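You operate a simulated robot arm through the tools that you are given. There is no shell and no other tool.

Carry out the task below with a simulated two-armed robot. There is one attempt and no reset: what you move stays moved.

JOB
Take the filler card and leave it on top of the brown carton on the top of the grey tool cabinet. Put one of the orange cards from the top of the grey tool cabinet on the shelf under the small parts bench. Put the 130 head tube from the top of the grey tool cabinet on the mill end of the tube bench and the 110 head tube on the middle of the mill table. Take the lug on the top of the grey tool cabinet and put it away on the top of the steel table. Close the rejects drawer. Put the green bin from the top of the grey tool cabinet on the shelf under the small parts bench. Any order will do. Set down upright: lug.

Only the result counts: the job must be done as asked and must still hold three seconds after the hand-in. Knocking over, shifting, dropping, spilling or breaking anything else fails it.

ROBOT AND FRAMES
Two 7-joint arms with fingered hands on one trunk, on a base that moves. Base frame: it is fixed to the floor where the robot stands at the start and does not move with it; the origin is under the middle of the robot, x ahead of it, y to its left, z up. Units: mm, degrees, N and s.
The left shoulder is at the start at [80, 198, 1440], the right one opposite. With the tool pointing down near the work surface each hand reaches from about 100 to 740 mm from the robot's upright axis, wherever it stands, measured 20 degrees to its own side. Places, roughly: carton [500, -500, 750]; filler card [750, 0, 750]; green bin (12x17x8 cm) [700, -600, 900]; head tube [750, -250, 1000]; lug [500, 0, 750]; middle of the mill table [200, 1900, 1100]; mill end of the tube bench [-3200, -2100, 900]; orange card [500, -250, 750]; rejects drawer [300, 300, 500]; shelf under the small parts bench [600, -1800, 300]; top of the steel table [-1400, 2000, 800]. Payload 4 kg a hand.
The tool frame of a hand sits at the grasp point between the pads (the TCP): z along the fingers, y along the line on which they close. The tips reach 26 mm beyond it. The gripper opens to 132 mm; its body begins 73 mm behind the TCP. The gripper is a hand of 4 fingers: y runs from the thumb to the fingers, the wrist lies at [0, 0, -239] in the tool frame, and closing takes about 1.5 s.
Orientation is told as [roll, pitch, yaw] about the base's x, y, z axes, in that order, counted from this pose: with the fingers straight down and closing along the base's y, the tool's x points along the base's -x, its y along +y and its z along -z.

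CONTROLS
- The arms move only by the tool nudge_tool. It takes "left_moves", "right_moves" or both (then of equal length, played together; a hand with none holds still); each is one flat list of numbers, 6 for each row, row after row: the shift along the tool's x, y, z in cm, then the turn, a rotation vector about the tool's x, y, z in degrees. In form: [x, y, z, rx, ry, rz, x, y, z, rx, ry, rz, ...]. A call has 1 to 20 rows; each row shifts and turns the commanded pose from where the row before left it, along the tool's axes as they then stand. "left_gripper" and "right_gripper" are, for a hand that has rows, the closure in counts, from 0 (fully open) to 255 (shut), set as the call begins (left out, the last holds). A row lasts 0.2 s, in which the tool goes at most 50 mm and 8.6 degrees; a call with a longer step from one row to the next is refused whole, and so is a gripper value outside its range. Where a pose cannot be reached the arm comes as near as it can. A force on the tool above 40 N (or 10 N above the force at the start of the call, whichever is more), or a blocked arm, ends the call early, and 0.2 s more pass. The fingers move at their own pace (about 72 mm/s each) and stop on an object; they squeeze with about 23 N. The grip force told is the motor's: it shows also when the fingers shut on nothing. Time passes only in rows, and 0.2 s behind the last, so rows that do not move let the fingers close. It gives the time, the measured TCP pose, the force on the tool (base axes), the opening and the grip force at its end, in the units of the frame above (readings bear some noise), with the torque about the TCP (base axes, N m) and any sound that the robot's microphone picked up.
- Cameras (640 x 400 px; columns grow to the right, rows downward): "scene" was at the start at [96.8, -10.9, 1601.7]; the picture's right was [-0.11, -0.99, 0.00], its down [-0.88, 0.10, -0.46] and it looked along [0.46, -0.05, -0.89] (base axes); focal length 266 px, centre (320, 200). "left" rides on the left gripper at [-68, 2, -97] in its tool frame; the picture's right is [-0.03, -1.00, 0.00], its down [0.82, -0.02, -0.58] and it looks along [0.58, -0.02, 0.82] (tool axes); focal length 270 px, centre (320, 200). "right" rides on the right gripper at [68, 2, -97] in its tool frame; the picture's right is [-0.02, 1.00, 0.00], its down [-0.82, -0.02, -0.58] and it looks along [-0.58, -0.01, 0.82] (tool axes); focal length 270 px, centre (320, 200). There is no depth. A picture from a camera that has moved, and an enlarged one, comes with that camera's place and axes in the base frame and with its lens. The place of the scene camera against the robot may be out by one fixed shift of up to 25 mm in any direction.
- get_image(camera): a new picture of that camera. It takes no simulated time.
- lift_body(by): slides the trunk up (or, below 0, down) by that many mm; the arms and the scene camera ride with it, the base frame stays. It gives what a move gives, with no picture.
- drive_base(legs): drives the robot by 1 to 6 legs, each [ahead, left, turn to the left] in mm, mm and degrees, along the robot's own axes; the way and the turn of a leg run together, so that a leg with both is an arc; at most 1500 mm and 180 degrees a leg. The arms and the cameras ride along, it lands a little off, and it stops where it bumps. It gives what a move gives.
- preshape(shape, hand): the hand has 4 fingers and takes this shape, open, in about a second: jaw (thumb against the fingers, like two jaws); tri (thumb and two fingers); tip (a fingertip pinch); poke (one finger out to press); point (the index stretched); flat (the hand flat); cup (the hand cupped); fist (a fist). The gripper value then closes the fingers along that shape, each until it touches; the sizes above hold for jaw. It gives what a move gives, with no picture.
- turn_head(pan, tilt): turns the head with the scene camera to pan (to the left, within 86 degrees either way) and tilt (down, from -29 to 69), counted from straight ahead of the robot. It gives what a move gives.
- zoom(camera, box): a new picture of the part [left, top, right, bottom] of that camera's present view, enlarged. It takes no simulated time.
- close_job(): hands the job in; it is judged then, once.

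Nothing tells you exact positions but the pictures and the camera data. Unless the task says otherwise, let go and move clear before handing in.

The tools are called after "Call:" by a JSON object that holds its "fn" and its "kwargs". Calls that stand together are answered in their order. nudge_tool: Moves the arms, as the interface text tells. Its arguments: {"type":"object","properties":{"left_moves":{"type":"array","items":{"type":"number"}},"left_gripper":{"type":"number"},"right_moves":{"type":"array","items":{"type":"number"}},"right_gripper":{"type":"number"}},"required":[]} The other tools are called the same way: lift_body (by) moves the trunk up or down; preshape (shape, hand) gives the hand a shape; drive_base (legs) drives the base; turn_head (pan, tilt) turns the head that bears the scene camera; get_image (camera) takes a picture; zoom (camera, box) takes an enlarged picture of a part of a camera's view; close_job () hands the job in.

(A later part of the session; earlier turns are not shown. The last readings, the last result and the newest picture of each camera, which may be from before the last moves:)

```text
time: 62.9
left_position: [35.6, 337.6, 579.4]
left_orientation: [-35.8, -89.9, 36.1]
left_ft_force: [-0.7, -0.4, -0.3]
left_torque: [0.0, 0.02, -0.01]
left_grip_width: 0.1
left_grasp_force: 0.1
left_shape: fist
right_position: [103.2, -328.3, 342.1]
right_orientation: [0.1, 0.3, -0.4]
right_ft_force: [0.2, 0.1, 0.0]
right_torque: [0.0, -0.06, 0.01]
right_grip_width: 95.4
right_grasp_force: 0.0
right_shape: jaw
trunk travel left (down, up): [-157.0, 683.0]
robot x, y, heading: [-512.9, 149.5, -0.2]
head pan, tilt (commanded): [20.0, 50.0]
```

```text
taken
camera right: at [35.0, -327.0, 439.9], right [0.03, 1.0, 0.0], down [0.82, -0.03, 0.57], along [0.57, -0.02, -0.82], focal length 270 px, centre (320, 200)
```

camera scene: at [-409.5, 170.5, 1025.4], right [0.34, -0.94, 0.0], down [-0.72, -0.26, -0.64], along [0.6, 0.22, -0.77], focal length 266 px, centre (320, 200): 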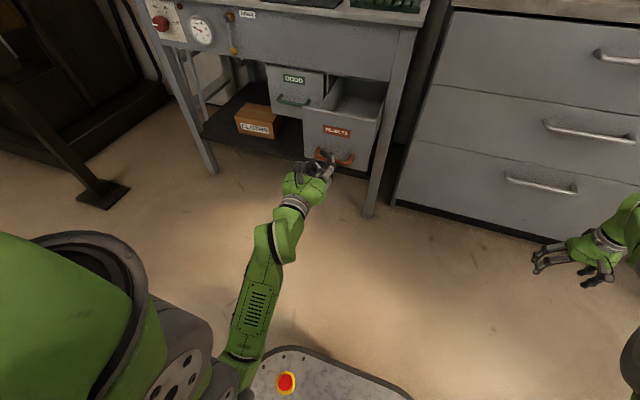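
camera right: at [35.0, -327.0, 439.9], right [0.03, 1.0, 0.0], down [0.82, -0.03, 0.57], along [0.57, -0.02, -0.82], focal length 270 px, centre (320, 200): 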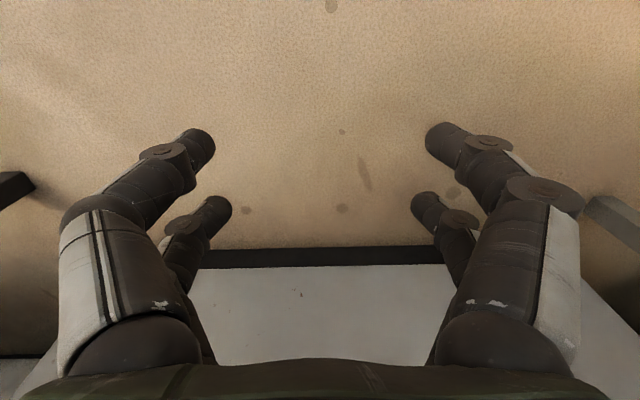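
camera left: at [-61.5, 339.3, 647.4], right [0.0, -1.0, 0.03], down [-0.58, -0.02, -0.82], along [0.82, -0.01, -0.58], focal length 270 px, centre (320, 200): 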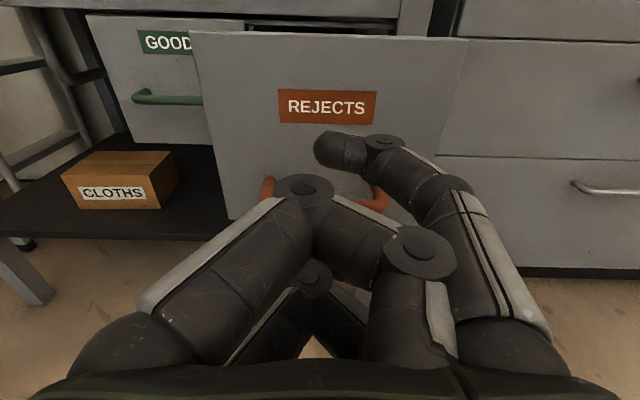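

The REJECTS label is straight ahead of the fist. I extend the left arm forward stepwise.

Call:
{"fn": "nudge_tool", "kwargs": {"left_moves": [0, 0, 3, 0, 0, 0, 0, 0, 3, 0, 0, 0, 0, 0, 2, 0, 0, 0, 0, 0, 0, 0, 0, 0]}}

Call:
{"fn": "get_image", "kwargs": {"camera": "left"}}

Call:
{"fn": "get_image", "kwargs": {"camera": "scene"}}

```text
time: 63.9
left_position: [116.2, 336.5, 580.8]
left_orientation: [-22.7, -89.9, 23.2]
left_ft_force: [0.0, 0.0, 0.2]
left_torque: [0.03, 0.01, -0.04]
left_grip_width: 0.2
left_grasp_force: 0.1
left_shape: fist
right_position: [103.5, -329.5, 342.8]
right_orientation: [0.0, 0.3, -0.4]
right_ft_force: [1.0, -0.4, 0.3]
right_torque: [0.02, 0.0, 0.01]
right_grip_width: 95.5
right_grasp_force: 0.1
right_shape: jaw
trunk travel left (down, up): [-157.0, 683.0]
robot x, y, heading: [-514.9, 146.2, 0.1]
head pan, tilt (commanded): [20.0, 50.0]
```

```text
taken
camera left: at [18.9, 338.1, 647.6], right [0.01, -1.0, 0.03], down [-0.58, -0.03, -0.82], along [0.82, -0.01, -0.58], focal length 270 px, centre (320, 200)
```

left: 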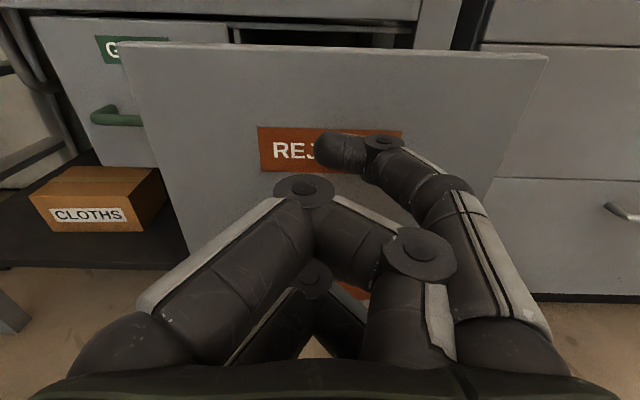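

```text
taken
camera scene: at [-409.4, 170.5, 1025.3], right [0.34, -0.94, 0.0], down [-0.72, -0.26, -0.64], along [0.6, 0.22, -0.77], focal length 266 px, centre (320, 200)
```

scene: 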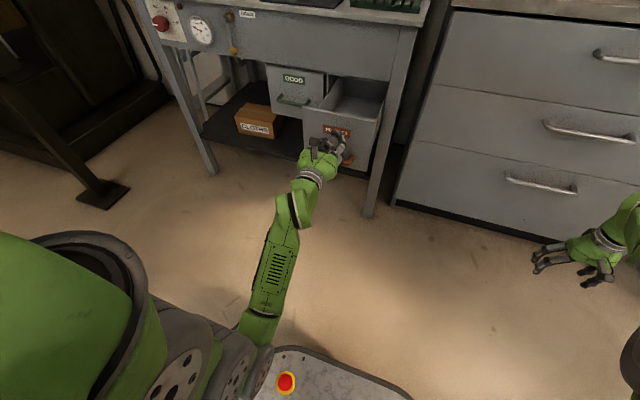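

Good straight extension. I continue forward slowly until the fist meets the plate and pushes the drawer.

Call:
{"fn": "nudge_tool", "kwargs": {"left_moves": [0, 0, 1.5, 0, 0, 0, 0, 0, 1.5, 0, 0, 0, 0, 0, 1.5, 0, 0, 0, 0, 0, 1.5, 0, 0, 0, 0, 0, 1.5, 0, 0, 0, 0, 0, 1.5, 0, 0, 0, 0, 0, 0, 0, 0, 0]}}

Call:
{"fn": "get_image", "kwargs": {"camera": "left"}}

Call:
{"fn": "zoom", "kwargs": {"camera": "scene", "box": [220, 40, 460, 240]}}

```text
time: 65.5
left_position: [205.4, 331.2, 580.0]
left_orientation: [-15.4, -89.9, 16.4]
left_ft_force: [-1.2, 1.1, -0.9]
left_torque: [-0.04, -0.07, 0.0]
left_grip_width: 0.0
left_grasp_force: 0.1
left_shape: fist
left hand out of reach, approached as far as the arm can: row 4
right_position: [102.4, -328.2, 343.3]
right_orientation: [0.1, 0.3, -0.4]
right_ft_force: [0.4, -0.4, 0.2]
right_torque: [-0.01, -0.02, -0.03]
right_grip_width: 95.5
right_grasp_force: 0.0
right_shape: jaw
trunk travel left (down, up): [-157.0, 683.0]
robot x, y, heading: [-515.0, 150.8, -0.3]
head pan, tilt (commanded): [20.0, 50.0]
```

```text
taken
camera left: at [108.1, 332.3, 648.0], right [0.01, -1.0, 0.03], down [-0.58, -0.03, -0.81], along [0.82, 0.0, -0.58], focal length 270 px, centre (320, 200)
```

left: 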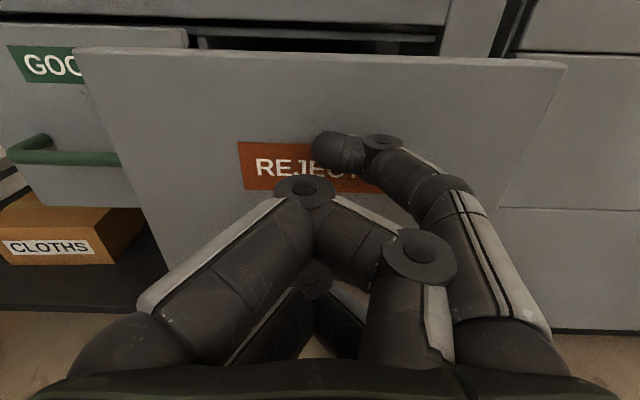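

```text
2.00 times, centred on (340, 140) of scene
camera zoom: at [-409.4, 170.5, 1025.3], right [0.34, -0.94, 0.0], down [-0.72, -0.26, -0.64], along [0.6, 0.22, -0.77], focal length 533 px, centre (280, 320)
```

zoom: 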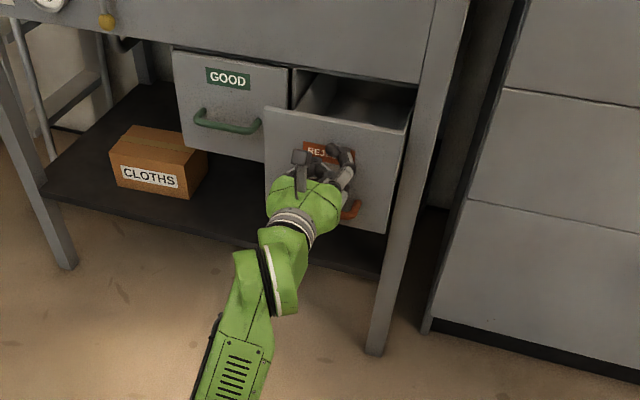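

The drawer is moving with little force. I keep pushing.

Call:
{"fn": "nudge_tool", "kwargs": {"left_moves": [0, 0, 1.5, 0, 0, 0, 0, 0, 1.5, 0, 0, 0, 0, 0, 1.5, 0, 0, 0, 0, 0, 1.5, 0, 0, 0, 0, 0, 1.5, 0, 0, 0, 0, 0, 1.5, 0, 0, 0, 0, 0, 0, 0, 0, 0]}}

Call:
{"fn": "get_image", "kwargs": {"camera": "left"}}

Call:
{"fn": "zoom", "kwargs": {"camera": "scene", "box": [220, 40, 460, 240]}}

```text
time: 67.1
left_position: [294.5, 326.2, 581.1]
left_orientation: [-27.3, -89.8, 28.1]
left_ft_force: [-0.2, -0.1, -0.3]
left_torque: [-0.02, -0.04, 0.05]
left_grip_width: 0.1
left_grasp_force: 0.0
left_shape: fist
left hand out of reach, approached as far as the arm can: row 1, 4
right_position: [103.6, -328.7, 343.0]
right_orientation: [0.1, 0.4, -0.4]
right_ft_force: [-0.3, 0.4, 0.1]
right_torque: [-0.01, -0.02, -0.01]
right_grip_width: 95.3
right_grasp_force: 0.1
right_shape: jaw
trunk travel left (down, up): [-157.0, 683.0]
robot x, y, heading: [-516.8, 148.2, 0.0]
head pan, tilt (commanded): [20.0, 50.0]
```

```text
taken
camera left: at [197.5, 326.1, 648.3], right [0.02, -1.0, 0.03], down [-0.58, -0.03, -0.82], along [0.82, 0.0, -0.58], focal length 270 px, centre (320, 200)
```

left: 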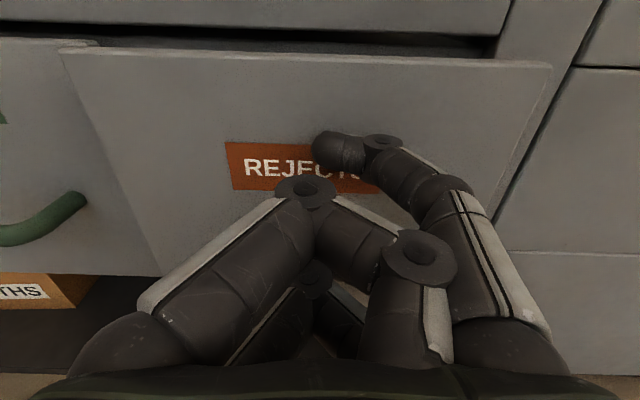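

```text
2.00 times, centred on (340, 140) of scene
camera zoom: at [-409.4, 170.5, 1025.3], right [0.34, -0.94, 0.0], down [-0.72, -0.26, -0.64], along [0.6, 0.22, -0.77], focal length 533 px, centre (280, 320)
```

zoom: 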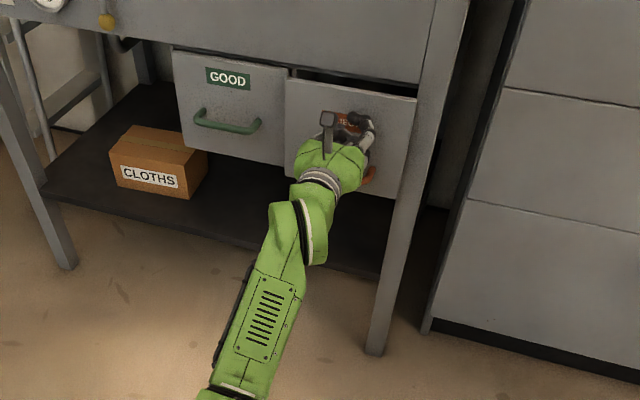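

Nearly closed. I continue in smaller steps until it stops.

Call:
{"fn": "nudge_tool", "kwargs": {"left_moves": [0, 0, 1.0, 0, 0, 0, 0, 0, 1.0, 0, 0, 0, 0, 0, 1.0, 0, 0, 0, 0, 0, 1.0, 0, 0, 0, 0, 0, 0, 0, 0, 0]}}

Call:
{"fn": "zoom", "kwargs": {"camera": "scene", "box": [220, 40, 460, 240]}}

Call:
{"fn": "get_image", "kwargs": {"camera": "left"}}

```text
time: 68.1
left_position: [329.2, 319.6, 581.3]
left_orientation: [-175.7, -89.8, 176.2]
left_ft_force: [-25.0, -4.9, 0.8]
left_torque: [0.12, -0.47, -0.16]
left_grip_width: 0.0
left_grasp_force: 0.1
left_shape: fist
left hand out of reach, approached as far as the arm can: row 4
right_position: [100.5, -329.5, 343.4]
right_orientation: [-0.1, 0.2, -0.4]
right_ft_force: [-0.2, 0.0, -0.3]
right_torque: [-0.03, 0.0, 0.0]
right_grip_width: 95.5
right_grasp_force: 0.1
right_shape: jaw
trunk travel left (down, up): [-157.0, 683.0]
robot x, y, heading: [-516.6, 151.8, -0.1]
head pan, tilt (commanded): [20.0, 50.0]
stopped in row 4 (left hand): the force on the tool passed its limit at 64 N (the readings are from after the stop); the commanded pose is now the measured one
```

```text
2.00 times, centred on (340, 140) of scene
camera zoom: at [-412.9, 170.0, 1025.6], right [0.34, -0.94, 0.0], down [-0.72, -0.26, -0.64], along [0.61, 0.22, -0.76], focal length 533 px, centre (280, 320)
```

zoom: 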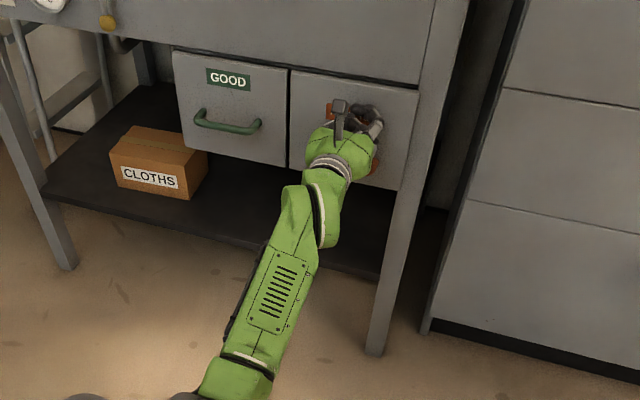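

```text
taken
camera left: at [231.5, 321.1, 648.7], right [0.01, -1.0, 0.03], down [-0.58, -0.03, -0.82], along [0.82, -0.01, -0.58], focal length 270 px, centre (320, 200)
```

left: 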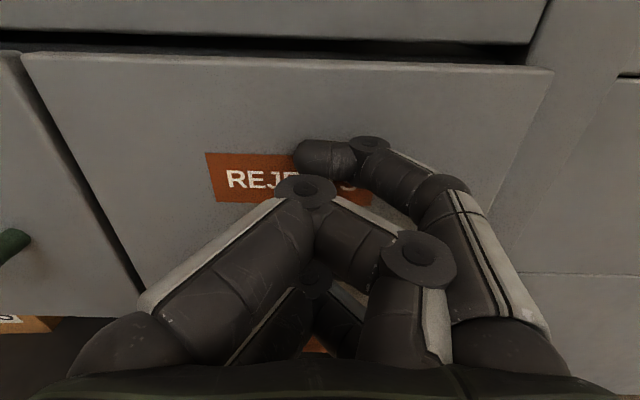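

The drawer is closed, flush with its neighbour. I retract the left fist straight back.

Call:
{"fn": "nudge_tool", "kwargs": {"left_moves": [0, 0, -1.5, 0, 0, 0, 0, 0, -2.5, 0, 0, 0, 0, 0, -3, 0, 0, 0, 0, 0, -3, 0, 0, 0, 0, 0, -3, 0, 0, 0, 0, 0, -3, 0, 0, 0, 0, 0, 0, 0, 0, 0]}}

Call:
{"fn": "get_image", "kwargs": {"camera": "left"}}

Call:
{"fn": "get_image", "kwargs": {"camera": "scene"}}

```text
time: 69.7
left_position: [169.5, 320.2, 578.8]
left_orientation: [-12.1, -90.0, 12.8]
left_ft_force: [0.3, -0.4, -0.5]
left_torque: [0.03, 0.02, 0.04]
left_grip_width: 0.0
left_grasp_force: 0.0
left_shape: fist
right_position: [102.4, -329.2, 341.8]
right_orientation: [0.2, 0.2, -0.4]
right_ft_force: [-0.1, -0.3, 0.3]
right_torque: [0.03, 0.0, 0.04]
right_grip_width: 95.5
right_grasp_force: 0.0
right_shape: jaw
trunk travel left (down, up): [-157.0, 683.0]
robot x, y, heading: [-515.6, 149.8, -0.3]
head pan, tilt (commanded): [20.0, 50.0]
```

```text
taken
camera left: at [72.9, 320.4, 646.0], right [0.01, -1.0, 0.03], down [-0.58, -0.03, -0.81], along [0.81, -0.01, -0.58], focal length 270 px, centre (320, 200)
```

left: 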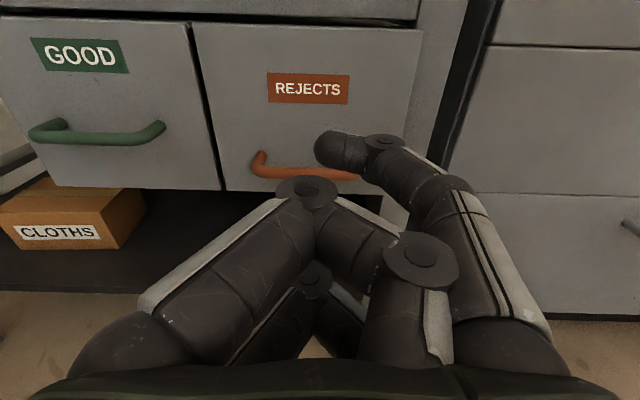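

```text
taken
camera scene: at [-409.9, 170.1, 1025.3], right [0.34, -0.94, 0.0], down [-0.72, -0.26, -0.64], along [0.6, 0.22, -0.77], focal length 266 px, centre (320, 200)
```

scene: 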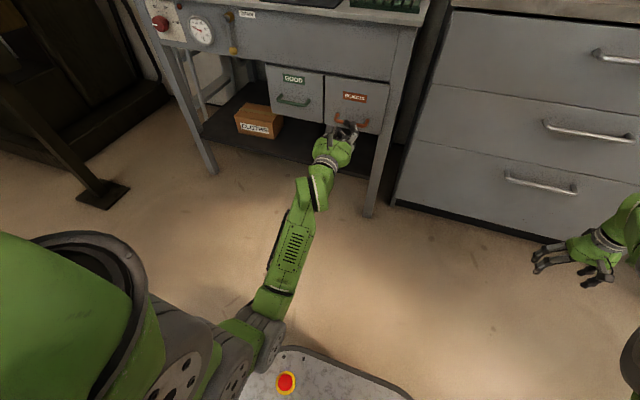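

The drawer is done. Now I free the right arm: rotating its hand to point forward while retracting should fold the elbow back.

Call:
{"fn": "nudge_tool", "kwargs": {"right_moves": [0, 0, -2.5, 0, -8.2, 0, 0, 0, -2.5, 0, -8.2, 0, 0, 0, -2.5, 0, -8.2, 0, 0, 0, -2.5, 0, -8.2, 0, 0, 0, -2.5, 0, -8.2, 0, 0, 0, -2.5, 0, -8.2, 0, 0, 0, -2.5, 0, -8.2, 0, 0, 0, -2.5, 0, -8.2, 0, 0, 0, -2.5, 0, -8.2, 0, 0, 0, -2.5, 0, -8.2, 0, 0, 0, -2.5, 0, -8, 0, 0, 0, 0, 0, 0, 0]}}

Call:
{"fn": "turn_head", "kwargs": {"pan": -20, "tilt": 45}}

Call:
{"fn": "get_image", "kwargs": {"camera": "scene"}}

```text
time: 72.3
left_position: [170.3, 319.6, 578.5]
left_orientation: [-22.3, -89.9, 22.8]
left_ft_force: [-0.2, -0.1, 0.0]
left_torque: [0.02, 0.01, -0.01]
left_grip_width: 0.3
left_grasp_force: 0.1
left_shape: fist
right_position: [298.0, -331.5, 534.7]
right_orientation: [-18.3, -37.7, 4.4]
right_ft_force: [0.5, 0.5, 0.0]
right_torque: [-0.01, 0.02, 0.01]
right_grip_width: 95.4
right_grasp_force: 0.0
right_shape: jaw
right hand out of reach, approached as far as the arm can: row 1, 2, 3, 4, 5, 6, 7, 8, 9, 10, 11
trunk travel left (down, up): [-157.0, 683.0]
robot x, y, heading: [-514.6, 151.3, -0.1]
head pan, tilt (commanded): [20.0, 50.0]
```

```text
time: 73.4
left_position: [170.1, 321.1, 578.7]
left_orientation: [-20.6, -89.8, 21.0]
left_ft_force: [0.8, 1.4, -0.2]
left_torque: [-0.02, -0.01, -0.01]
left_grip_width: 0.0
left_grasp_force: 0.1
left_shape: fist
right_position: [298.7, -331.8, 534.9]
right_orientation: [-18.3, -37.7, 4.2]
right_ft_force: [0.6, -0.3, 0.1]
right_torque: [-0.01, 0.01, -0.01]
right_grip_width: 95.6
right_grasp_force: 0.0
right_shape: jaw
trunk travel left (down, up): [-157.0, 683.0]
robot x, y, heading: [-514.0, 148.6, -0.3]
head pan, tilt (commanded): [-20.0, 45.0]
```

```text
taken
camera scene: at [-406.0, 116.1, 1032.2], right [-0.34, -0.94, 0.0], down [-0.66, 0.24, -0.71], along [0.66, -0.24, -0.71], focal length 266 px, centre (320, 200)
```

scene: 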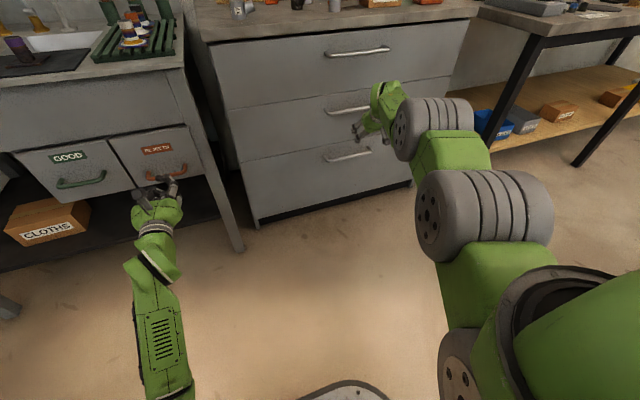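

The right arm is still only partly freed. I try pulling the hand straight back toward the robot.

Call:
{"fn": "nudge_tool", "kwargs": {"right_moves": [3.1, 0, -2.4, -4, 0, 3, 3.1, 0, -2.4, -4, 0, 3, 3.1, 0, -2.4, -4, 0, 3, 3.1, 0, -2.4, -4, 0, 3, 3.1, 0, -2.4, 0, 0, 0, 3.1, 0, -2.4, 0, 0, 0, 0, 0, 0, 0, 0, 0]}}

Call:
{"fn": "get_image", "kwargs": {"camera": "scene"}}

```text
time: 75.0
left_position: [168.9, 319.5, 578.7]
left_orientation: [-20.6, -89.8, 21.3]
left_ft_force: [-0.5, 0.6, -0.4]
left_torque: [0.0, -0.01, -0.02]
left_grip_width: 0.0
left_grasp_force: 0.0
left_shape: fist
right_position: [297.0, -293.3, 553.2]
right_orientation: [-7.1, -35.6, -7.6]
right_ft_force: [0.7, 0.1, 0.6]
right_torque: [0.0, 0.02, -0.04]
right_grip_width: 95.6
right_grasp_force: 0.1
right_shape: jaw
right hand out of reach, approached as far as the arm can: row 1, 2, 3, 4, 5, 6
trunk travel left (down, up): [-157.0, 683.0]
robot x, y, heading: [-518.7, 148.2, -0.2]
head pan, tilt (commanded): [-20.0, 45.0]
```

```text
taken
camera scene: at [-406.1, 116.0, 1032.2], right [-0.34, -0.94, 0.0], down [-0.66, 0.24, -0.71], along [0.66, -0.24, -0.71], focal length 266 px, centre (320, 200)
```

scene: 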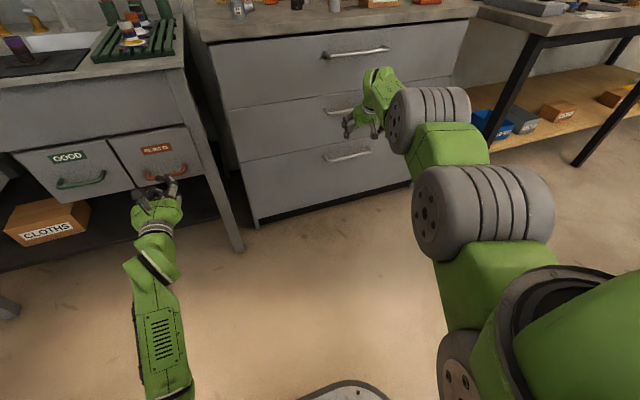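

I suspect the right elbow flipped past straight. I back away a bit, then sweep the hand outward and up at full stretch so that the elbow swings back to its natural side, then retract.

Call:
{"fn": "drive_base", "kwargs": {"legs": [[-160, 0, 0]]}}

Call:
{"fn": "nudge_tool", "kwargs": {"right_moves": [-2.85, -1.4, 2.0, 0, 0, 0, -4.0, -1, -1.4, 0, 0, 0, -4.0, -1, -1.4, 0, 0, 0, -4.0, -1, -1.4, 0, 0, 0, -4.0, -1, -1.4, 0, 0, 0, -4.0, -1, -1.4, 0, 0, 0, -4.0, -1, -1.4, 0, 0, 0, -4.0, -1, -1.4, 0, 0, 0, -4.0, -1, -1.4, 0, 0, 0, 2.44, 1, -1.75, 0, 0, 0, 2.44, 1, -1.75, 0, 0, 0, 2.44, 1, -1.75, 0, 0, 0, 2.44, 1, -1.75, 0, 0, 0, 2.44, 1, -1.75, 0, 0, 0]}}

Call:
{"fn": "get_image", "kwargs": {"camera": "scene"}}

```text
time: 76.4
left_position: [11.1, 319.1, 578.9]
left_orientation: [-37.5, -89.9, 38.0]
left_ft_force: [-0.2, -0.3, -0.5]
left_torque: [-0.01, 0.03, 0.01]
left_grip_width: 0.0
left_grasp_force: 0.0
left_shape: fist
right_position: [136.4, -295.0, 555.8]
right_orientation: [-7.2, -35.8, -7.8]
right_ft_force: [-0.5, 1.3, -0.1]
right_torque: [0.01, -0.01, 0.01]
right_grip_width: 95.6
right_grasp_force: 0.0
right_shape: jaw
trunk travel left (down, up): [-157.0, 683.0]
robot x, y, heading: [-675.5, 150.2, -0.2]
head pan, tilt (commanded): [-20.0, 45.0]
```

```text
time: 79.4
left_position: [11.1, 319.8, 578.1]
left_orientation: [-20.3, -90.0, 21.0]
left_ft_force: [0.5, 0.8, -0.3]
left_torque: [0.01, 0.0, 0.01]
left_grip_width: 0.0
left_grasp_force: 0.0
left_shape: fist
right_position: [-20.0, -224.5, 748.5]
right_orientation: [-7.1, -35.7, -7.7]
right_ft_force: [-0.2, -0.7, 0.3]
right_torque: [-0.02, 0.01, -0.01]
right_grip_width: 95.5
right_grasp_force: 0.0
right_shape: jaw
right hand out of reach, approached as far as the arm can: row 1, 2, 3, 4, 5, 6, 7, 8, 9
trunk travel left (down, up): [-157.0, 683.0]
robot x, y, heading: [-672.2, 147.9, -0.4]
head pan, tilt (commanded): [-20.0, 45.0]
```

```text
taken
camera scene: at [-565.1, 116.5, 1032.3], right [-0.35, -0.94, 0.0], down [-0.66, 0.25, -0.71], along [0.66, -0.25, -0.71], focal length 266 px, centre (320, 200)
```

scene: 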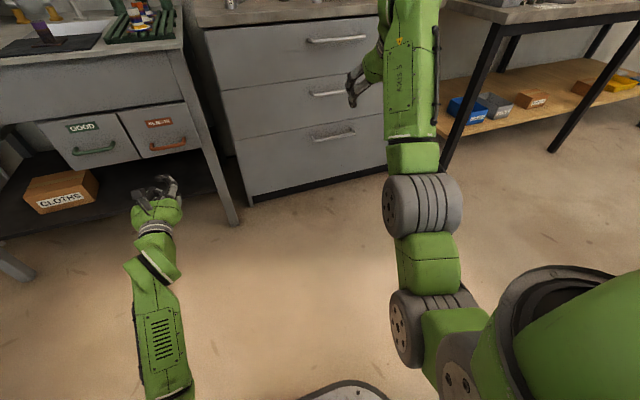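

The right arm is free again, which confirms I must avoid over-stretching while moving down. I raise the trunk and bring both hands back to pointing down.

Call:
{"fn": "lift_body", "kwargs": {"by": 480}}

Call:
{"fn": "preshape", "kwargs": {"shape": "jaw", "hand": "left"}}

Call:
{"fn": "nudge_tool", "kwargs": {"left_moves": [0, 0, 0, 0, 8.2, 0, 0, 0, 0, 0, 8.2, 0, 0, 0, 0, 0, 8.2, 0, 0, 0, 0, 0, 8.2, 0, 0, 0, 0, 0, 8.2, 0, 0, 0, 0, 0, 8.2, 0, 0, 0, 0, 0, 8.2, 0, 0, 0, 0, 0, 8.2, 0, 0, 0, 0, 0, 8.2, 0, 0, 0, 0, 0, 8.2, 0, 0, 0, 0, 0, 8, 0, 0, 0, 0, 0, 0, 0], "right_moves": [2.3, 0, 3.2, 0, 7.1, 0, 2, 0, 3.3, 0, 7.1, 0, 1.5, 0, 3.6, 0, 7.1, 0, 1, 0, 3.8, 0, 7.1, 0, 0.5, 0, 3.9, 0, 7.1, 0, 0, 0, 2, 0, 0, 0, 0, 0, 0, 0, 0, 0, 0, 0, 0, 0, 0, 0, 0, 0, 0, 0, 0, 0, 0, 0, 0, 0, 0, 0, 0, 0, 0, 0, 0, 0, 0, 0, 0, 0, 0, 0], "left_gripper": 0, "right_gripper": 0}}

Call:
{"fn": "get_image", "kwargs": {"camera": "scene"}}

```text
refused: 480 is not a number from -400 to 400
```

```text
time: 80.3
left_position: [10.7, 319.6, 578.2]
left_orientation: [-20.1, -89.9, 20.4]
left_ft_force: [0.2, -0.4, 0.0]
left_torque: [0.0, 0.01, -0.01]
left_grip_width: 132.0
left_grasp_force: 0.1
left_shape: jaw
right_position: [-18.8, -225.3, 748.4]
right_orientation: [-7.2, -35.8, -7.8]
right_ft_force: [0.2, 0.2, -1.2]
right_torque: [0.0, -0.02, -0.02]
right_grip_width: 95.6
right_grasp_force: 0.0
right_shape: jaw
trunk travel left (down, up): [-157.0, 683.0]
robot x, y, heading: [-673.7, 153.5, -0.4]
head pan, tilt (commanded): [-20.0, 45.0]
```

```text
time: 82.9
left_position: [10.6, 318.9, 578.9]
left_orientation: [-0.1, 0.2, 0.5]
left_ft_force: [-0.4, 0.2, 0.0]
left_torque: [-0.01, -0.02, 0.01]
left_grip_width: 131.6
left_grasp_force: 0.0
left_shape: jaw
right_position: [-25.1, -245.1, 534.9]
right_orientation: [-5.9, -0.4, -11.8]
right_ft_force: [-0.4, 0.1, 0.0]
right_torque: [-0.02, -0.01, -0.03]
right_grip_width: 131.8
right_grasp_force: 0.0
right_shape: jaw
trunk travel left (down, up): [-157.0, 683.0]
robot x, y, heading: [-674.2, 152.0, -0.3]
head pan, tilt (commanded): [-20.0, 45.0]
```

```text
taken
camera scene: at [-565.0, 116.5, 1032.2], right [-0.35, -0.94, 0.0], down [-0.66, 0.25, -0.71], along [0.66, -0.25, -0.71], focal length 266 px, centre (320, 200)
```

scene: 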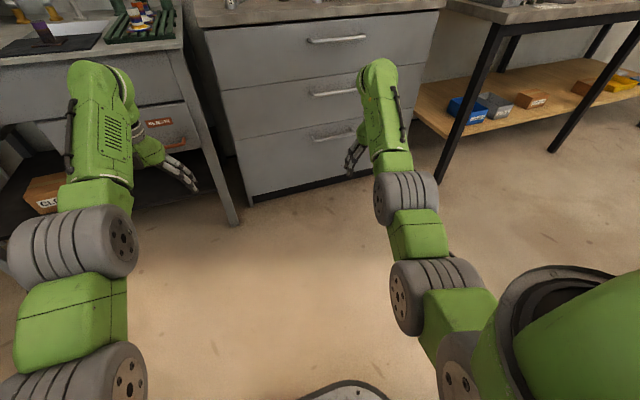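

Both hands point down again (the lift was refused as too long a step). I fix the right hand's yaw and raise the trunk in two steps.

Call:
{"fn": "nudge_tool", "kwargs": {"right_moves": [0, 0, 0, -2.95, 0.2, -5.9, 0, 0, 0, -2.95, 0.2, -5.9, 0, 0, 0, 0, 0, 0]}}

Call:
{"fn": "lift_body", "kwargs": {"by": 400}}

Call:
{"fn": "lift_body", "kwargs": {"by": 140}}

Call:
{"fn": "get_image", "kwargs": {"camera": "scene"}}

```text
time: 83.7
left_position: [12.0, 319.6, 577.9]
left_orientation: [-0.1, 0.1, 0.5]
left_ft_force: [-0.6, 0.2, -0.3]
left_torque: [0.01, 0.03, -0.01]
left_grip_width: 131.8
left_grasp_force: 0.0
left_shape: jaw
right_position: [-24.1, -246.4, 533.1]
right_orientation: [0.2, 0.6, 0.0]
right_ft_force: [-0.1, -1.0, -0.5]
right_torque: [-0.01, -0.04, 0.0]
right_grip_width: 132.0
right_grasp_force: 0.0
right_shape: jaw
trunk travel left (down, up): [-157.0, 683.0]
robot x, y, heading: [-674.7, 149.2, -0.6]
head pan, tilt (commanded): [-20.0, 45.0]
```

```text
time: 87.5
left_position: [12.0, 319.3, 978.5]
left_orientation: [-0.1, 0.1, 0.4]
left_ft_force: [-0.9, 0.5, 0.4]
left_torque: [0.02, 0.01, 0.0]
left_grip_width: 132.0
left_grasp_force: 0.1
left_shape: jaw
right_position: [-23.8, -245.8, 934.7]
right_orientation: [0.1, 0.6, -0.2]
right_ft_force: [-0.2, 1.0, 0.4]
right_torque: [0.01, 0.02, -0.02]
right_grip_width: 132.2
right_grasp_force: 0.0
right_shape: jaw
trunk travel left (down, up): [-557.0, 283.0]
robot x, y, heading: [-673.6, 149.1, -0.2]
head pan, tilt (commanded): [-20.0, 45.0]
```

```text
time: 89.2
left_position: [11.0, 319.1, 1118.7]
left_orientation: [-0.1, 0.1, 0.5]
left_ft_force: [-0.6, 0.0, -0.2]
left_torque: [0.0, -0.01, -0.01]
left_grip_width: 131.7
left_grasp_force: 0.0
left_shape: jaw
right_position: [-25.1, -245.2, 1074.6]
right_orientation: [0.1, 0.5, -0.1]
right_ft_force: [0.1, 0.1, 0.0]
right_torque: [-0.01, -0.01, 0.0]
right_grip_width: 131.8
right_grasp_force: 0.1
right_shape: jaw
trunk travel left (down, up): [-697.0, 143.0]
robot x, y, heading: [-672.2, 149.5, -0.5]
head pan, tilt (commanded): [-20.0, 45.0]
```

```text
taken
camera scene: at [-564.7, 116.4, 1572.2], right [-0.35, -0.94, 0.0], down [-0.66, 0.25, -0.71], along [0.66, -0.25, -0.71], focal length 266 px, centre (320, 200)
```

scene: 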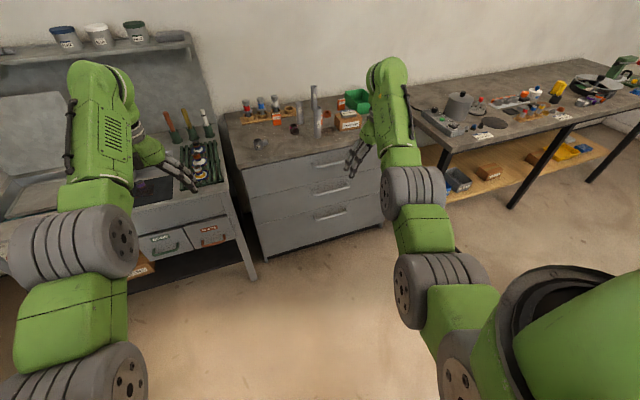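

The arms are in good poses. I tuck the hands to suitable offsets and drive back toward the cabinet so the right hand comes above the 110 tube.

Call:
{"fn": "nudge_tool", "kwargs": {"left_moves": [3.1, -1.25, 0, 0, 0, 0, 3.1, -1.25, 0, 0, 0, 0, 3.1, -1.25, 0, 0, 0, 0, 3.1, -1.25, 0, 0, 0, 0, 0, 0, 0, 0, 0, 0], "right_moves": [0.4, 3.4, 0, 0, 0, 0, 0.4, 3.4, 0, 0, 0, 0, 0.4, 3.4, 0, 0, 0, 0, 0.4, 3.4, 0, 0, 0, 0, 0, 0, 0, 0, 0, 0]}}

Call:
{"fn": "drive_base", "kwargs": {"legs": [[560, -119, 0.5]]}}

Call:
{"fn": "get_image", "kwargs": {"camera": "scene"}}

Call:
{"fn": "get_image", "kwargs": {"camera": "right"}}

```text
time: 90.4
left_position: [-109.8, 266.6, 1113.7]
left_orientation: [-0.1, -0.1, 0.5]
left_ft_force: [0.9, -0.9, -0.7]
left_torque: [0.02, -0.01, 0.02]
left_grip_width: 131.9
left_grasp_force: 0.0
left_shape: jaw
left hand out of reach, approached as far as the arm can: row 4
right_position: [-41.2, -107.4, 1074.6]
right_orientation: [0.1, 0.7, -0.1]
right_ft_force: [-0.2, -0.3, -0.1]
right_torque: [0.03, 0.01, 0.04]
right_grip_width: 132.0
right_grasp_force: 0.0
right_shape: jaw
trunk travel left (down, up): [-697.0, 143.0]
robot x, y, heading: [-675.4, 150.3, -0.1]
head pan, tilt (commanded): [-20.0, 45.0]
```

```text
time: 93.7
left_position: [450.8, 156.4, 1114.2]
left_orientation: [-0.1, -0.2, 1.4]
left_ft_force: [-0.6, 0.6, -0.8]
left_torque: [0.0, -0.01, 0.03]
left_grip_width: 131.7
left_grasp_force: 0.2
left_shape: jaw
right_position: [525.2, -217.3, 1075.9]
right_orientation: [0.2, 0.5, 0.6]
right_ft_force: [-0.3, 0.3, 0.3]
right_torque: [-0.01, 0.01, -0.04]
right_grip_width: 131.9
right_grasp_force: 0.1
right_shape: jaw
trunk travel left (down, up): [-697.0, 143.0]
robot x, y, heading: [-112.2, 31.4, 0.4]
head pan, tilt (commanded): [-20.0, 45.0]
```

```text
taken
camera scene: at [-2.6, 0.1, 1572.4], right [-0.33, -0.94, 0.0], down [-0.67, 0.24, -0.71], along [0.67, -0.24, -0.71], focal length 266 px, centre (320, 200)
```

scene: 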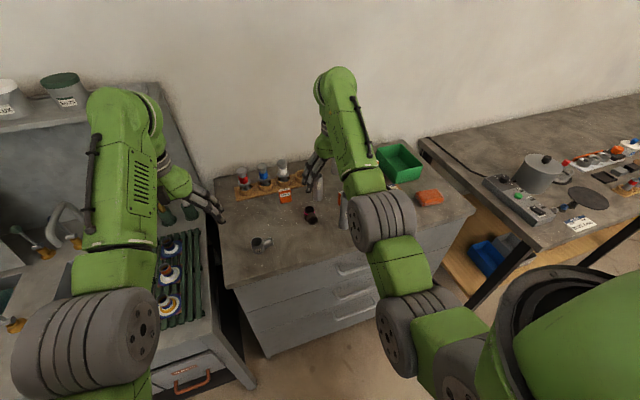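

```text
taken
camera right: at [456.8, -217.8, 1173.6], right [0.01, 1.0, 0.0], down [0.82, -0.01, 0.57], along [0.57, -0.01, -0.82], focal length 270 px, centre (320, 200)
```

right: 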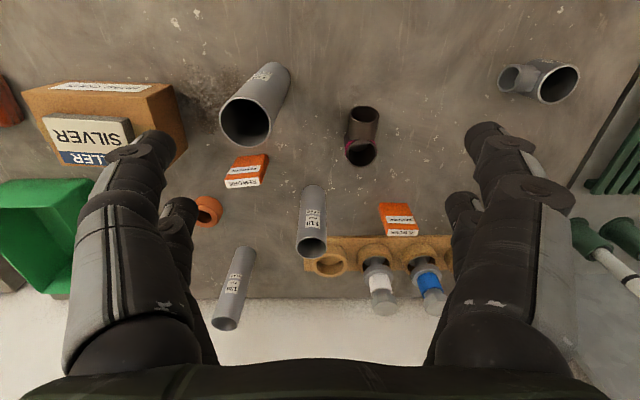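

The 110 tube is confirmed at about (679,-231). I drive the base forward 154 mm to place the right hand above it.

Call:
{"fn": "drive_base", "kwargs": {"legs": [[154, -15, -0.4]]}}

Call:
{"fn": "get_image", "kwargs": {"camera": "right"}}

Call:
{"fn": "get_image", "kwargs": {"camera": "scene"}}

```text
time: 95.1
left_position: [602.9, 139.4, 1115.0]
left_orientation: [-0.1, -0.3, 1.0]
left_ft_force: [0.2, 0.0, 0.5]
left_torque: [0.02, -0.04, 0.0]
left_grip_width: 131.9
left_grasp_force: 0.0
left_shape: jaw
right_position: [673.6, -237.6, 1077.7]
right_orientation: [0.1, 0.4, 0.3]
right_ft_force: [-0.1, 0.4, -0.3]
right_torque: [0.03, -0.01, 0.0]
right_grip_width: 131.8
right_grasp_force: 0.2
right_shape: jaw
trunk travel left (down, up): [-697.0, 143.0]
robot x, y, heading: [39.1, 13.8, -0.1]
head pan, tilt (commanded): [-20.0, 45.0]
```

```text
taken
camera right: at [606.2, -235.9, 1174.7], right [0.02, 1.0, 0.0], down [0.82, -0.02, 0.57], along [0.57, -0.01, -0.82], focal length 270 px, centre (320, 200)
```

right: 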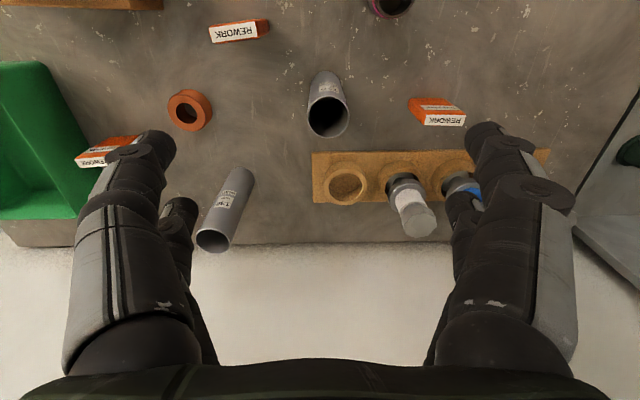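

```text
taken
camera scene: at [147.9, -14.6, 1572.6], right [-0.34, -0.94, 0.0], down [-0.66, 0.24, -0.71], along [0.67, -0.24, -0.71], focal length 266 px, centre (320, 200)
```

scene: 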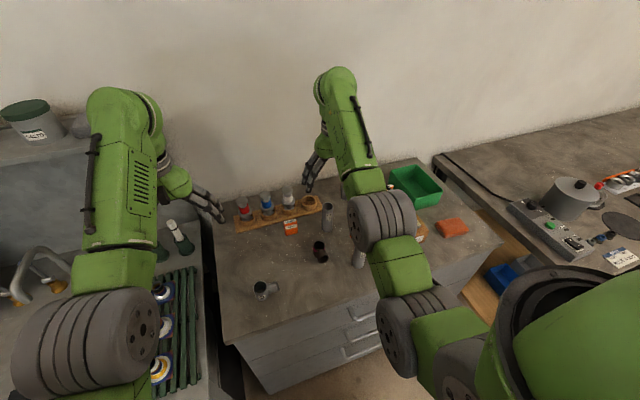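

The tube is right below. Before descending I check in the air how the jaws look when closed to a moderate width.

Call:
{"fn": "nudge_tool", "kwargs": {"right_moves": [0, 0, 0, 0, 0, 0, 0, 0, 0, 0, 0, 0, 0, 0, 0, 0, 0, 0, 0, 0, 0, 0, 0, 0, 0, 0, 0, 0, 0, 0], "right_gripper": 120}}

Call:
{"fn": "get_image", "kwargs": {"camera": "right"}}

```text
time: 96.3
left_position: [606.6, 138.5, 1114.9]
left_orientation: [-0.1, -0.3, 0.9]
left_ft_force: [1.3, -0.1, -0.4]
left_torque: [-0.03, 0.01, 0.01]
left_grip_width: 131.8
left_grasp_force: 0.1
left_shape: jaw
right_position: [676.2, -236.4, 1075.8]
right_orientation: [0.1, 0.6, 0.3]
right_ft_force: [0.0, 0.4, -0.5]
right_torque: [0.01, 0.0, -0.03]
right_grip_width: 70.2
right_grasp_force: 0.0
right_shape: jaw
trunk travel left (down, up): [-697.0, 143.0]
robot x, y, heading: [45.4, 16.0, -0.1]
head pan, tilt (commanded): [-20.0, 45.0]
```

```text
taken
camera right: at [608.6, -236.2, 1173.3], right [0.02, 1.0, 0.0], down [0.82, -0.02, 0.57], along [0.57, -0.01, -0.82], focal length 270 px, centre (320, 200)
```

right: 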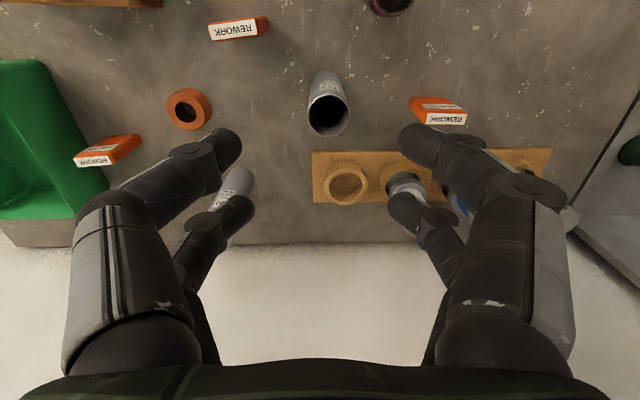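

The jaws close symmetrically in free air. I centre on the tube and descend halfway to re-check alignment.

Call:
{"fn": "nudge_tool", "kwargs": {"right_moves": [-0.25, 0.6, 2, 0, -0.5, 0, 0, 0, 3.5, 0, 0, 0, 0, 0, 3.5, 0, 0, 0, 0, 0, 0, 0, 0, 0]}}

Call:
{"fn": "get_image", "kwargs": {"camera": "right"}}

```text
time: 97.3
left_position: [606.5, 138.3, 1113.6]
left_orientation: [-0.1, -0.2, 0.9]
left_ft_force: [0.5, 0.0, 0.8]
left_torque: [-0.02, 0.0, 0.02]
left_grip_width: 131.7
left_grasp_force: 0.1
left_shape: jaw
right_position: [679.0, -229.7, 985.2]
right_orientation: [0.2, 0.0, 0.3]
right_ft_force: [-0.4, 0.7, 0.4]
right_torque: [0.02, -0.01, 0.0]
right_grip_width: 70.7
right_grasp_force: 0.0
right_shape: jaw
trunk travel left (down, up): [-697.0, 143.0]
robot x, y, heading: [43.9, 18.6, 0.2]
head pan, tilt (commanded): [-20.0, 45.0]
```

```text
taken
camera right: at [610.1, -229.5, 1082.1], right [0.02, 1.0, 0.0], down [0.82, -0.02, 0.58], along [0.58, -0.01, -0.82], focal length 270 px, centre (320, 200)
```

right: 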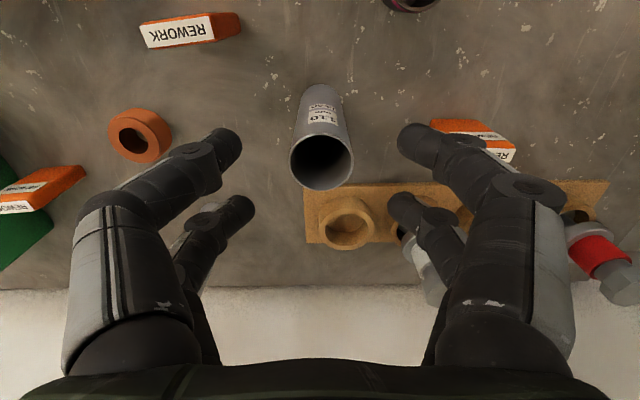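

Well centred. I descend around the tube and close.

Call:
{"fn": "nudge_tool", "kwargs": {"right_moves": [0, 0, 3.5, 0, 0, 0, 0, 0, 3.2, 0, 0, 0, 0, 0, 0, 0, 0, 0]}}

Call:
{"fn": "get_image", "kwargs": {"camera": "right"}}

Call:
{"fn": "nudge_tool", "kwargs": {"right_moves": [0, 0, 0, 0, 0, 0, 0, 0, 0, 0, 0, 0, 0, 0, 0, 0, 0, 0, 0, 0, 0, 0, 0, 0, 0, 0, 0, 0, 0, 0, 0, 0, 0, 0, 0, 0], "right_gripper": 255}}

Call:
{"fn": "get_image", "kwargs": {"camera": "right"}}

```text
time: 98.1
left_position: [606.2, 138.1, 1114.6]
left_orientation: [-0.1, -0.3, 0.8]
left_ft_force: [0.2, -0.7, 1.1]
left_torque: [-0.05, 0.0, 0.0]
left_grip_width: 132.0
left_grasp_force: 0.1
left_shape: jaw
right_position: [678.6, -231.3, 918.0]
right_orientation: [0.2, 0.0, 0.3]
right_ft_force: [0.6, 0.6, 0.0]
right_torque: [-0.01, -0.01, 0.0]
right_grip_width: 70.3
right_grasp_force: 0.0
right_shape: jaw
trunk travel left (down, up): [-697.0, 143.0]
robot x, y, heading: [43.4, 18.4, 0.0]
head pan, tilt (commanded): [-20.0, 45.0]
```

```text
taken
camera right: at [610.0, -229.7, 1015.4], right [0.02, 1.0, 0.0], down [0.82, -0.02, 0.58], along [0.58, -0.01, -0.82], focal length 270 px, centre (320, 200)
```

right: 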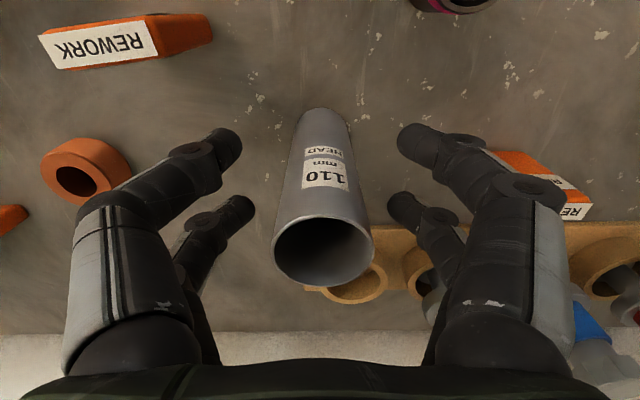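

```text
time: 99.5
left_position: [607.3, 138.8, 1114.7]
left_orientation: [-0.1, 0.0, 0.9]
left_ft_force: [0.2, -0.5, -0.4]
left_torque: [0.0, 0.03, -0.01]
left_grip_width: 131.9
left_grasp_force: 0.0
left_shape: jaw
right_position: [678.1, -230.5, 917.8]
right_orientation: [0.1, 0.0, 0.3]
right_ft_force: [-0.2, 0.2, 0.3]
right_torque: [0.04, 0.01, 0.0]
right_grip_width: 7.4
right_grasp_force: 23.1
right_shape: jaw
trunk travel left (down, up): [-697.0, 143.0]
robot x, y, heading: [43.0, 12.9, -0.1]
head pan, tilt (commanded): [-20.0, 45.0]
```

```text
taken
camera right: at [610.6, -230.0, 1015.2], right [0.02, 1.0, 0.0], down [0.82, -0.02, 0.58], along [0.58, -0.01, -0.82], focal length 270 px, centre (320, 200)
```

right: 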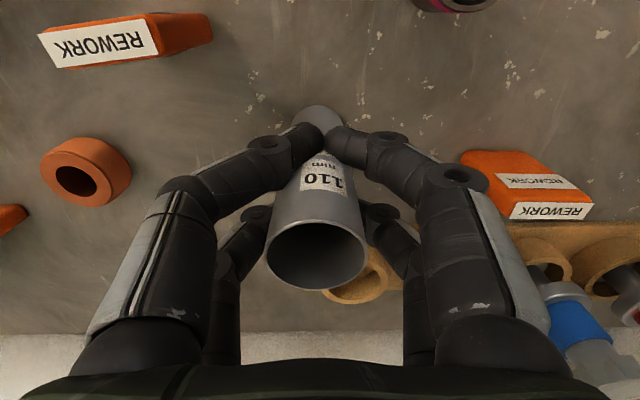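

The tube appears gripped. I lift and check.

Call:
{"fn": "nudge_tool", "kwargs": {"right_moves": [0, 0, -2, 0, 0, 0, 0, 0, -3, 0, 0, 0, 0, 0, -3, 0, 0, 0, 0, 0, 0, 0, 0, 0]}}

Call:
{"fn": "get_image", "kwargs": {"camera": "right"}}

Call:
{"fn": "get_image", "kwargs": {"camera": "scene"}}

```text
time: 100.5
left_position: [606.5, 137.8, 1113.3]
left_orientation: [-0.2, -0.1, 0.9]
left_ft_force: [0.4, 0.6, -0.7]
left_torque: [0.0, -0.04, 0.01]
left_grip_width: 132.1
left_grasp_force: 0.1
left_shape: jaw
right_position: [678.9, -230.7, 996.8]
right_orientation: [0.2, 0.1, 0.3]
right_ft_force: [0.0, 0.5, -0.9]
right_torque: [-0.02, 0.0, 0.0]
right_grip_width: 6.3
right_grasp_force: 23.4
right_shape: jaw
trunk travel left (down, up): [-697.0, 143.0]
robot x, y, heading: [40.3, 16.7, 0.1]
head pan, tilt (commanded): [-20.0, 45.0]
```

```text
taken
camera right: at [610.4, -231.0, 1094.5], right [0.02, 1.0, 0.0], down [0.82, -0.02, 0.58], along [0.58, -0.01, -0.82], focal length 270 px, centre (320, 200)
```

right: 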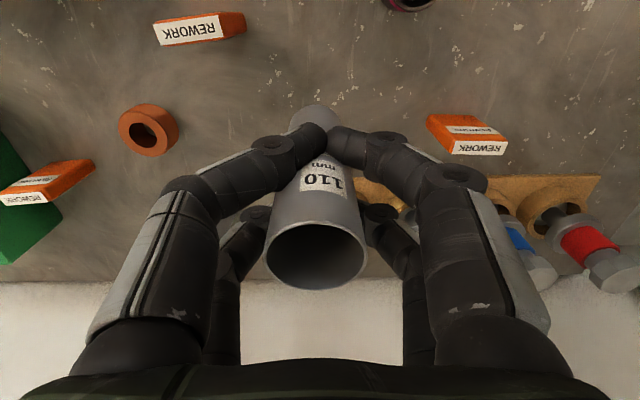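

```text
taken
camera scene: at [152.4, -15.2, 1572.2], right [-0.34, -0.94, 0.0], down [-0.67, 0.24, -0.71], along [0.66, -0.24, -0.71], focal length 266 px, centre (320, 200)
```

scene: 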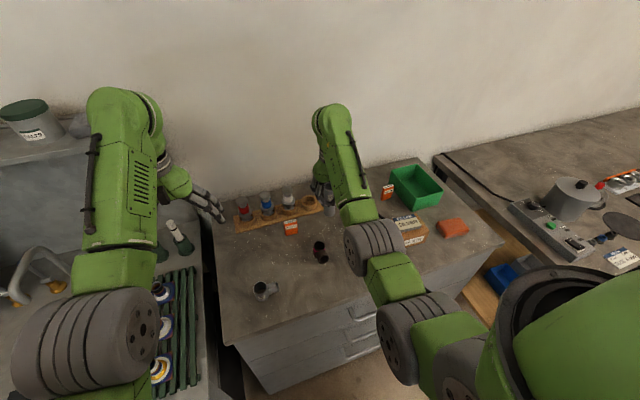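

The 110 tube is held. Next the left hand takes the lug: I rotate it 90° so it closes along x, across the socket body and clear of the branch direction.

Call:
{"fn": "nudge_tool", "kwargs": {"left_moves": [0, 0, 0, 0, 0, -8.2, 0, 0, 0, 0, 0, -8.2, 0, 0, 0, 0, 0, -8.2, 0, 0, 0, 0, 0, -8.2, 0, 0, 0, 0, 0, -8.2, 0, 0, 0, 0, 0, -8.2, 0, 0, 0, 0, 0, -8.2, 0, 0, 0, 0, 0, -8.2, 0, 0, 0, 0, 0, -8.2, 0, 0, 0, 0, 0, -8.2, 0, 0, 0, 0, 0, -7.1, 0, 0, 0, 0, 0, 0]}}

Call:
{"fn": "get_image", "kwargs": {"camera": "left"}}

Call:
{"fn": "get_image", "kwargs": {"camera": "scene"}}

```text
time: 103.1
left_position: [607.1, 138.5, 1113.9]
left_orientation: [-0.1, 0.0, 90.1]
left_ft_force: [-0.1, -0.2, 1.3]
left_torque: [0.0, 0.01, -0.02]
left_grip_width: 131.9
left_grasp_force: 0.1
left_shape: jaw
right_position: [678.8, -231.7, 997.0]
right_orientation: [0.1, 0.1, 0.3]
right_ft_force: [0.7, -0.3, -0.3]
right_torque: [-0.04, 0.0, -0.04]
right_grip_width: 6.7
right_grasp_force: 22.5
right_shape: jaw
trunk travel left (down, up): [-697.0, 143.0]
robot x, y, heading: [44.7, 16.5, 0.2]
head pan, tilt (commanded): [-20.0, 45.0]
```

```text
taken
camera left: at [604.2, 207.0, 1209.6], right [1.0, 0.03, 0.0], down [0.02, -0.82, 0.58], along [0.02, -0.58, -0.82], focal length 270 px, centre (320, 200)
```

left: 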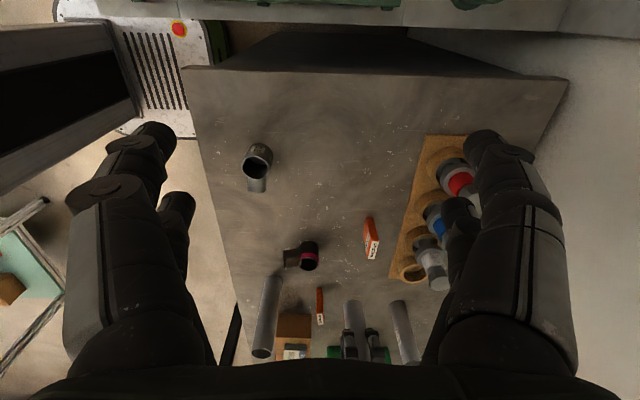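

```text
taken
camera scene: at [152.3, -15.1, 1572.2], right [-0.34, -0.94, 0.0], down [-0.67, 0.24, -0.71], along [0.66, -0.24, -0.71], focal length 266 px, centre (320, 200)
```

scene: 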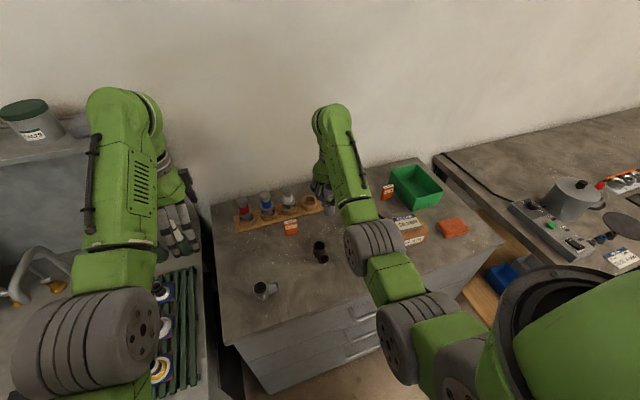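

The rotation went cleanly. I zoom on the lug in the left camera.

Call:
{"fn": "zoom", "kwargs": {"camera": "left", "box": [200, 120, 320, 210]}}

Call:
{"fn": "zoom", "kwargs": {"camera": "scene", "box": [210, 230, 350, 330]}}

```text
4.44 times, centred on (260, 165) of left
camera zoom: at [604.2, 207.0, 1209.6], right [1.0, 0.03, 0.0], down [0.02, -0.82, 0.58], along [0.02, -0.58, -0.82], focal length 1201 px, centre (587, 356)
```

zoom: 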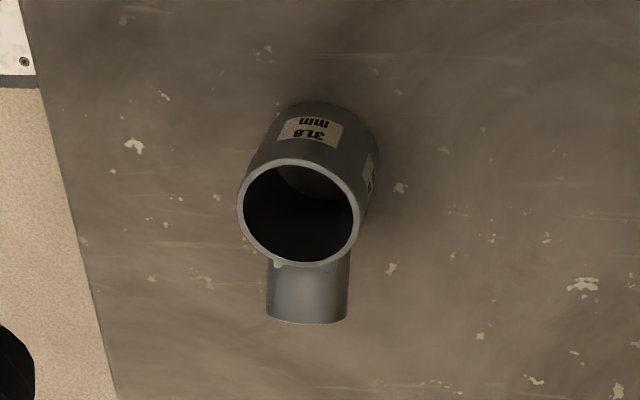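

```text
4.00 times, centred on (280, 280) of scene
camera zoom: at [152.3, -15.1, 1572.2], right [-0.34, -0.94, 0.0], down [-0.67, 0.24, -0.71], along [0.66, -0.24, -0.71], focal length 1065 px, centre (480, -120)
```

zoom: 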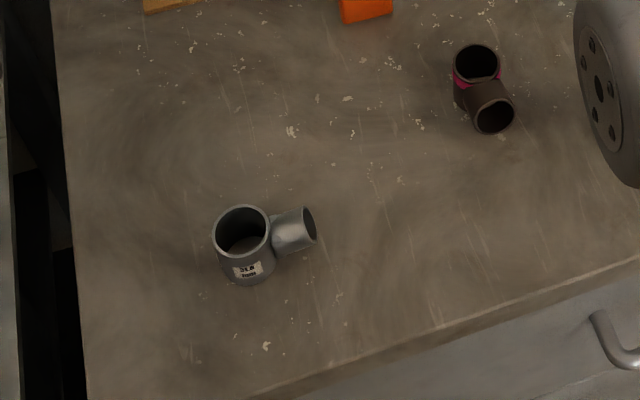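

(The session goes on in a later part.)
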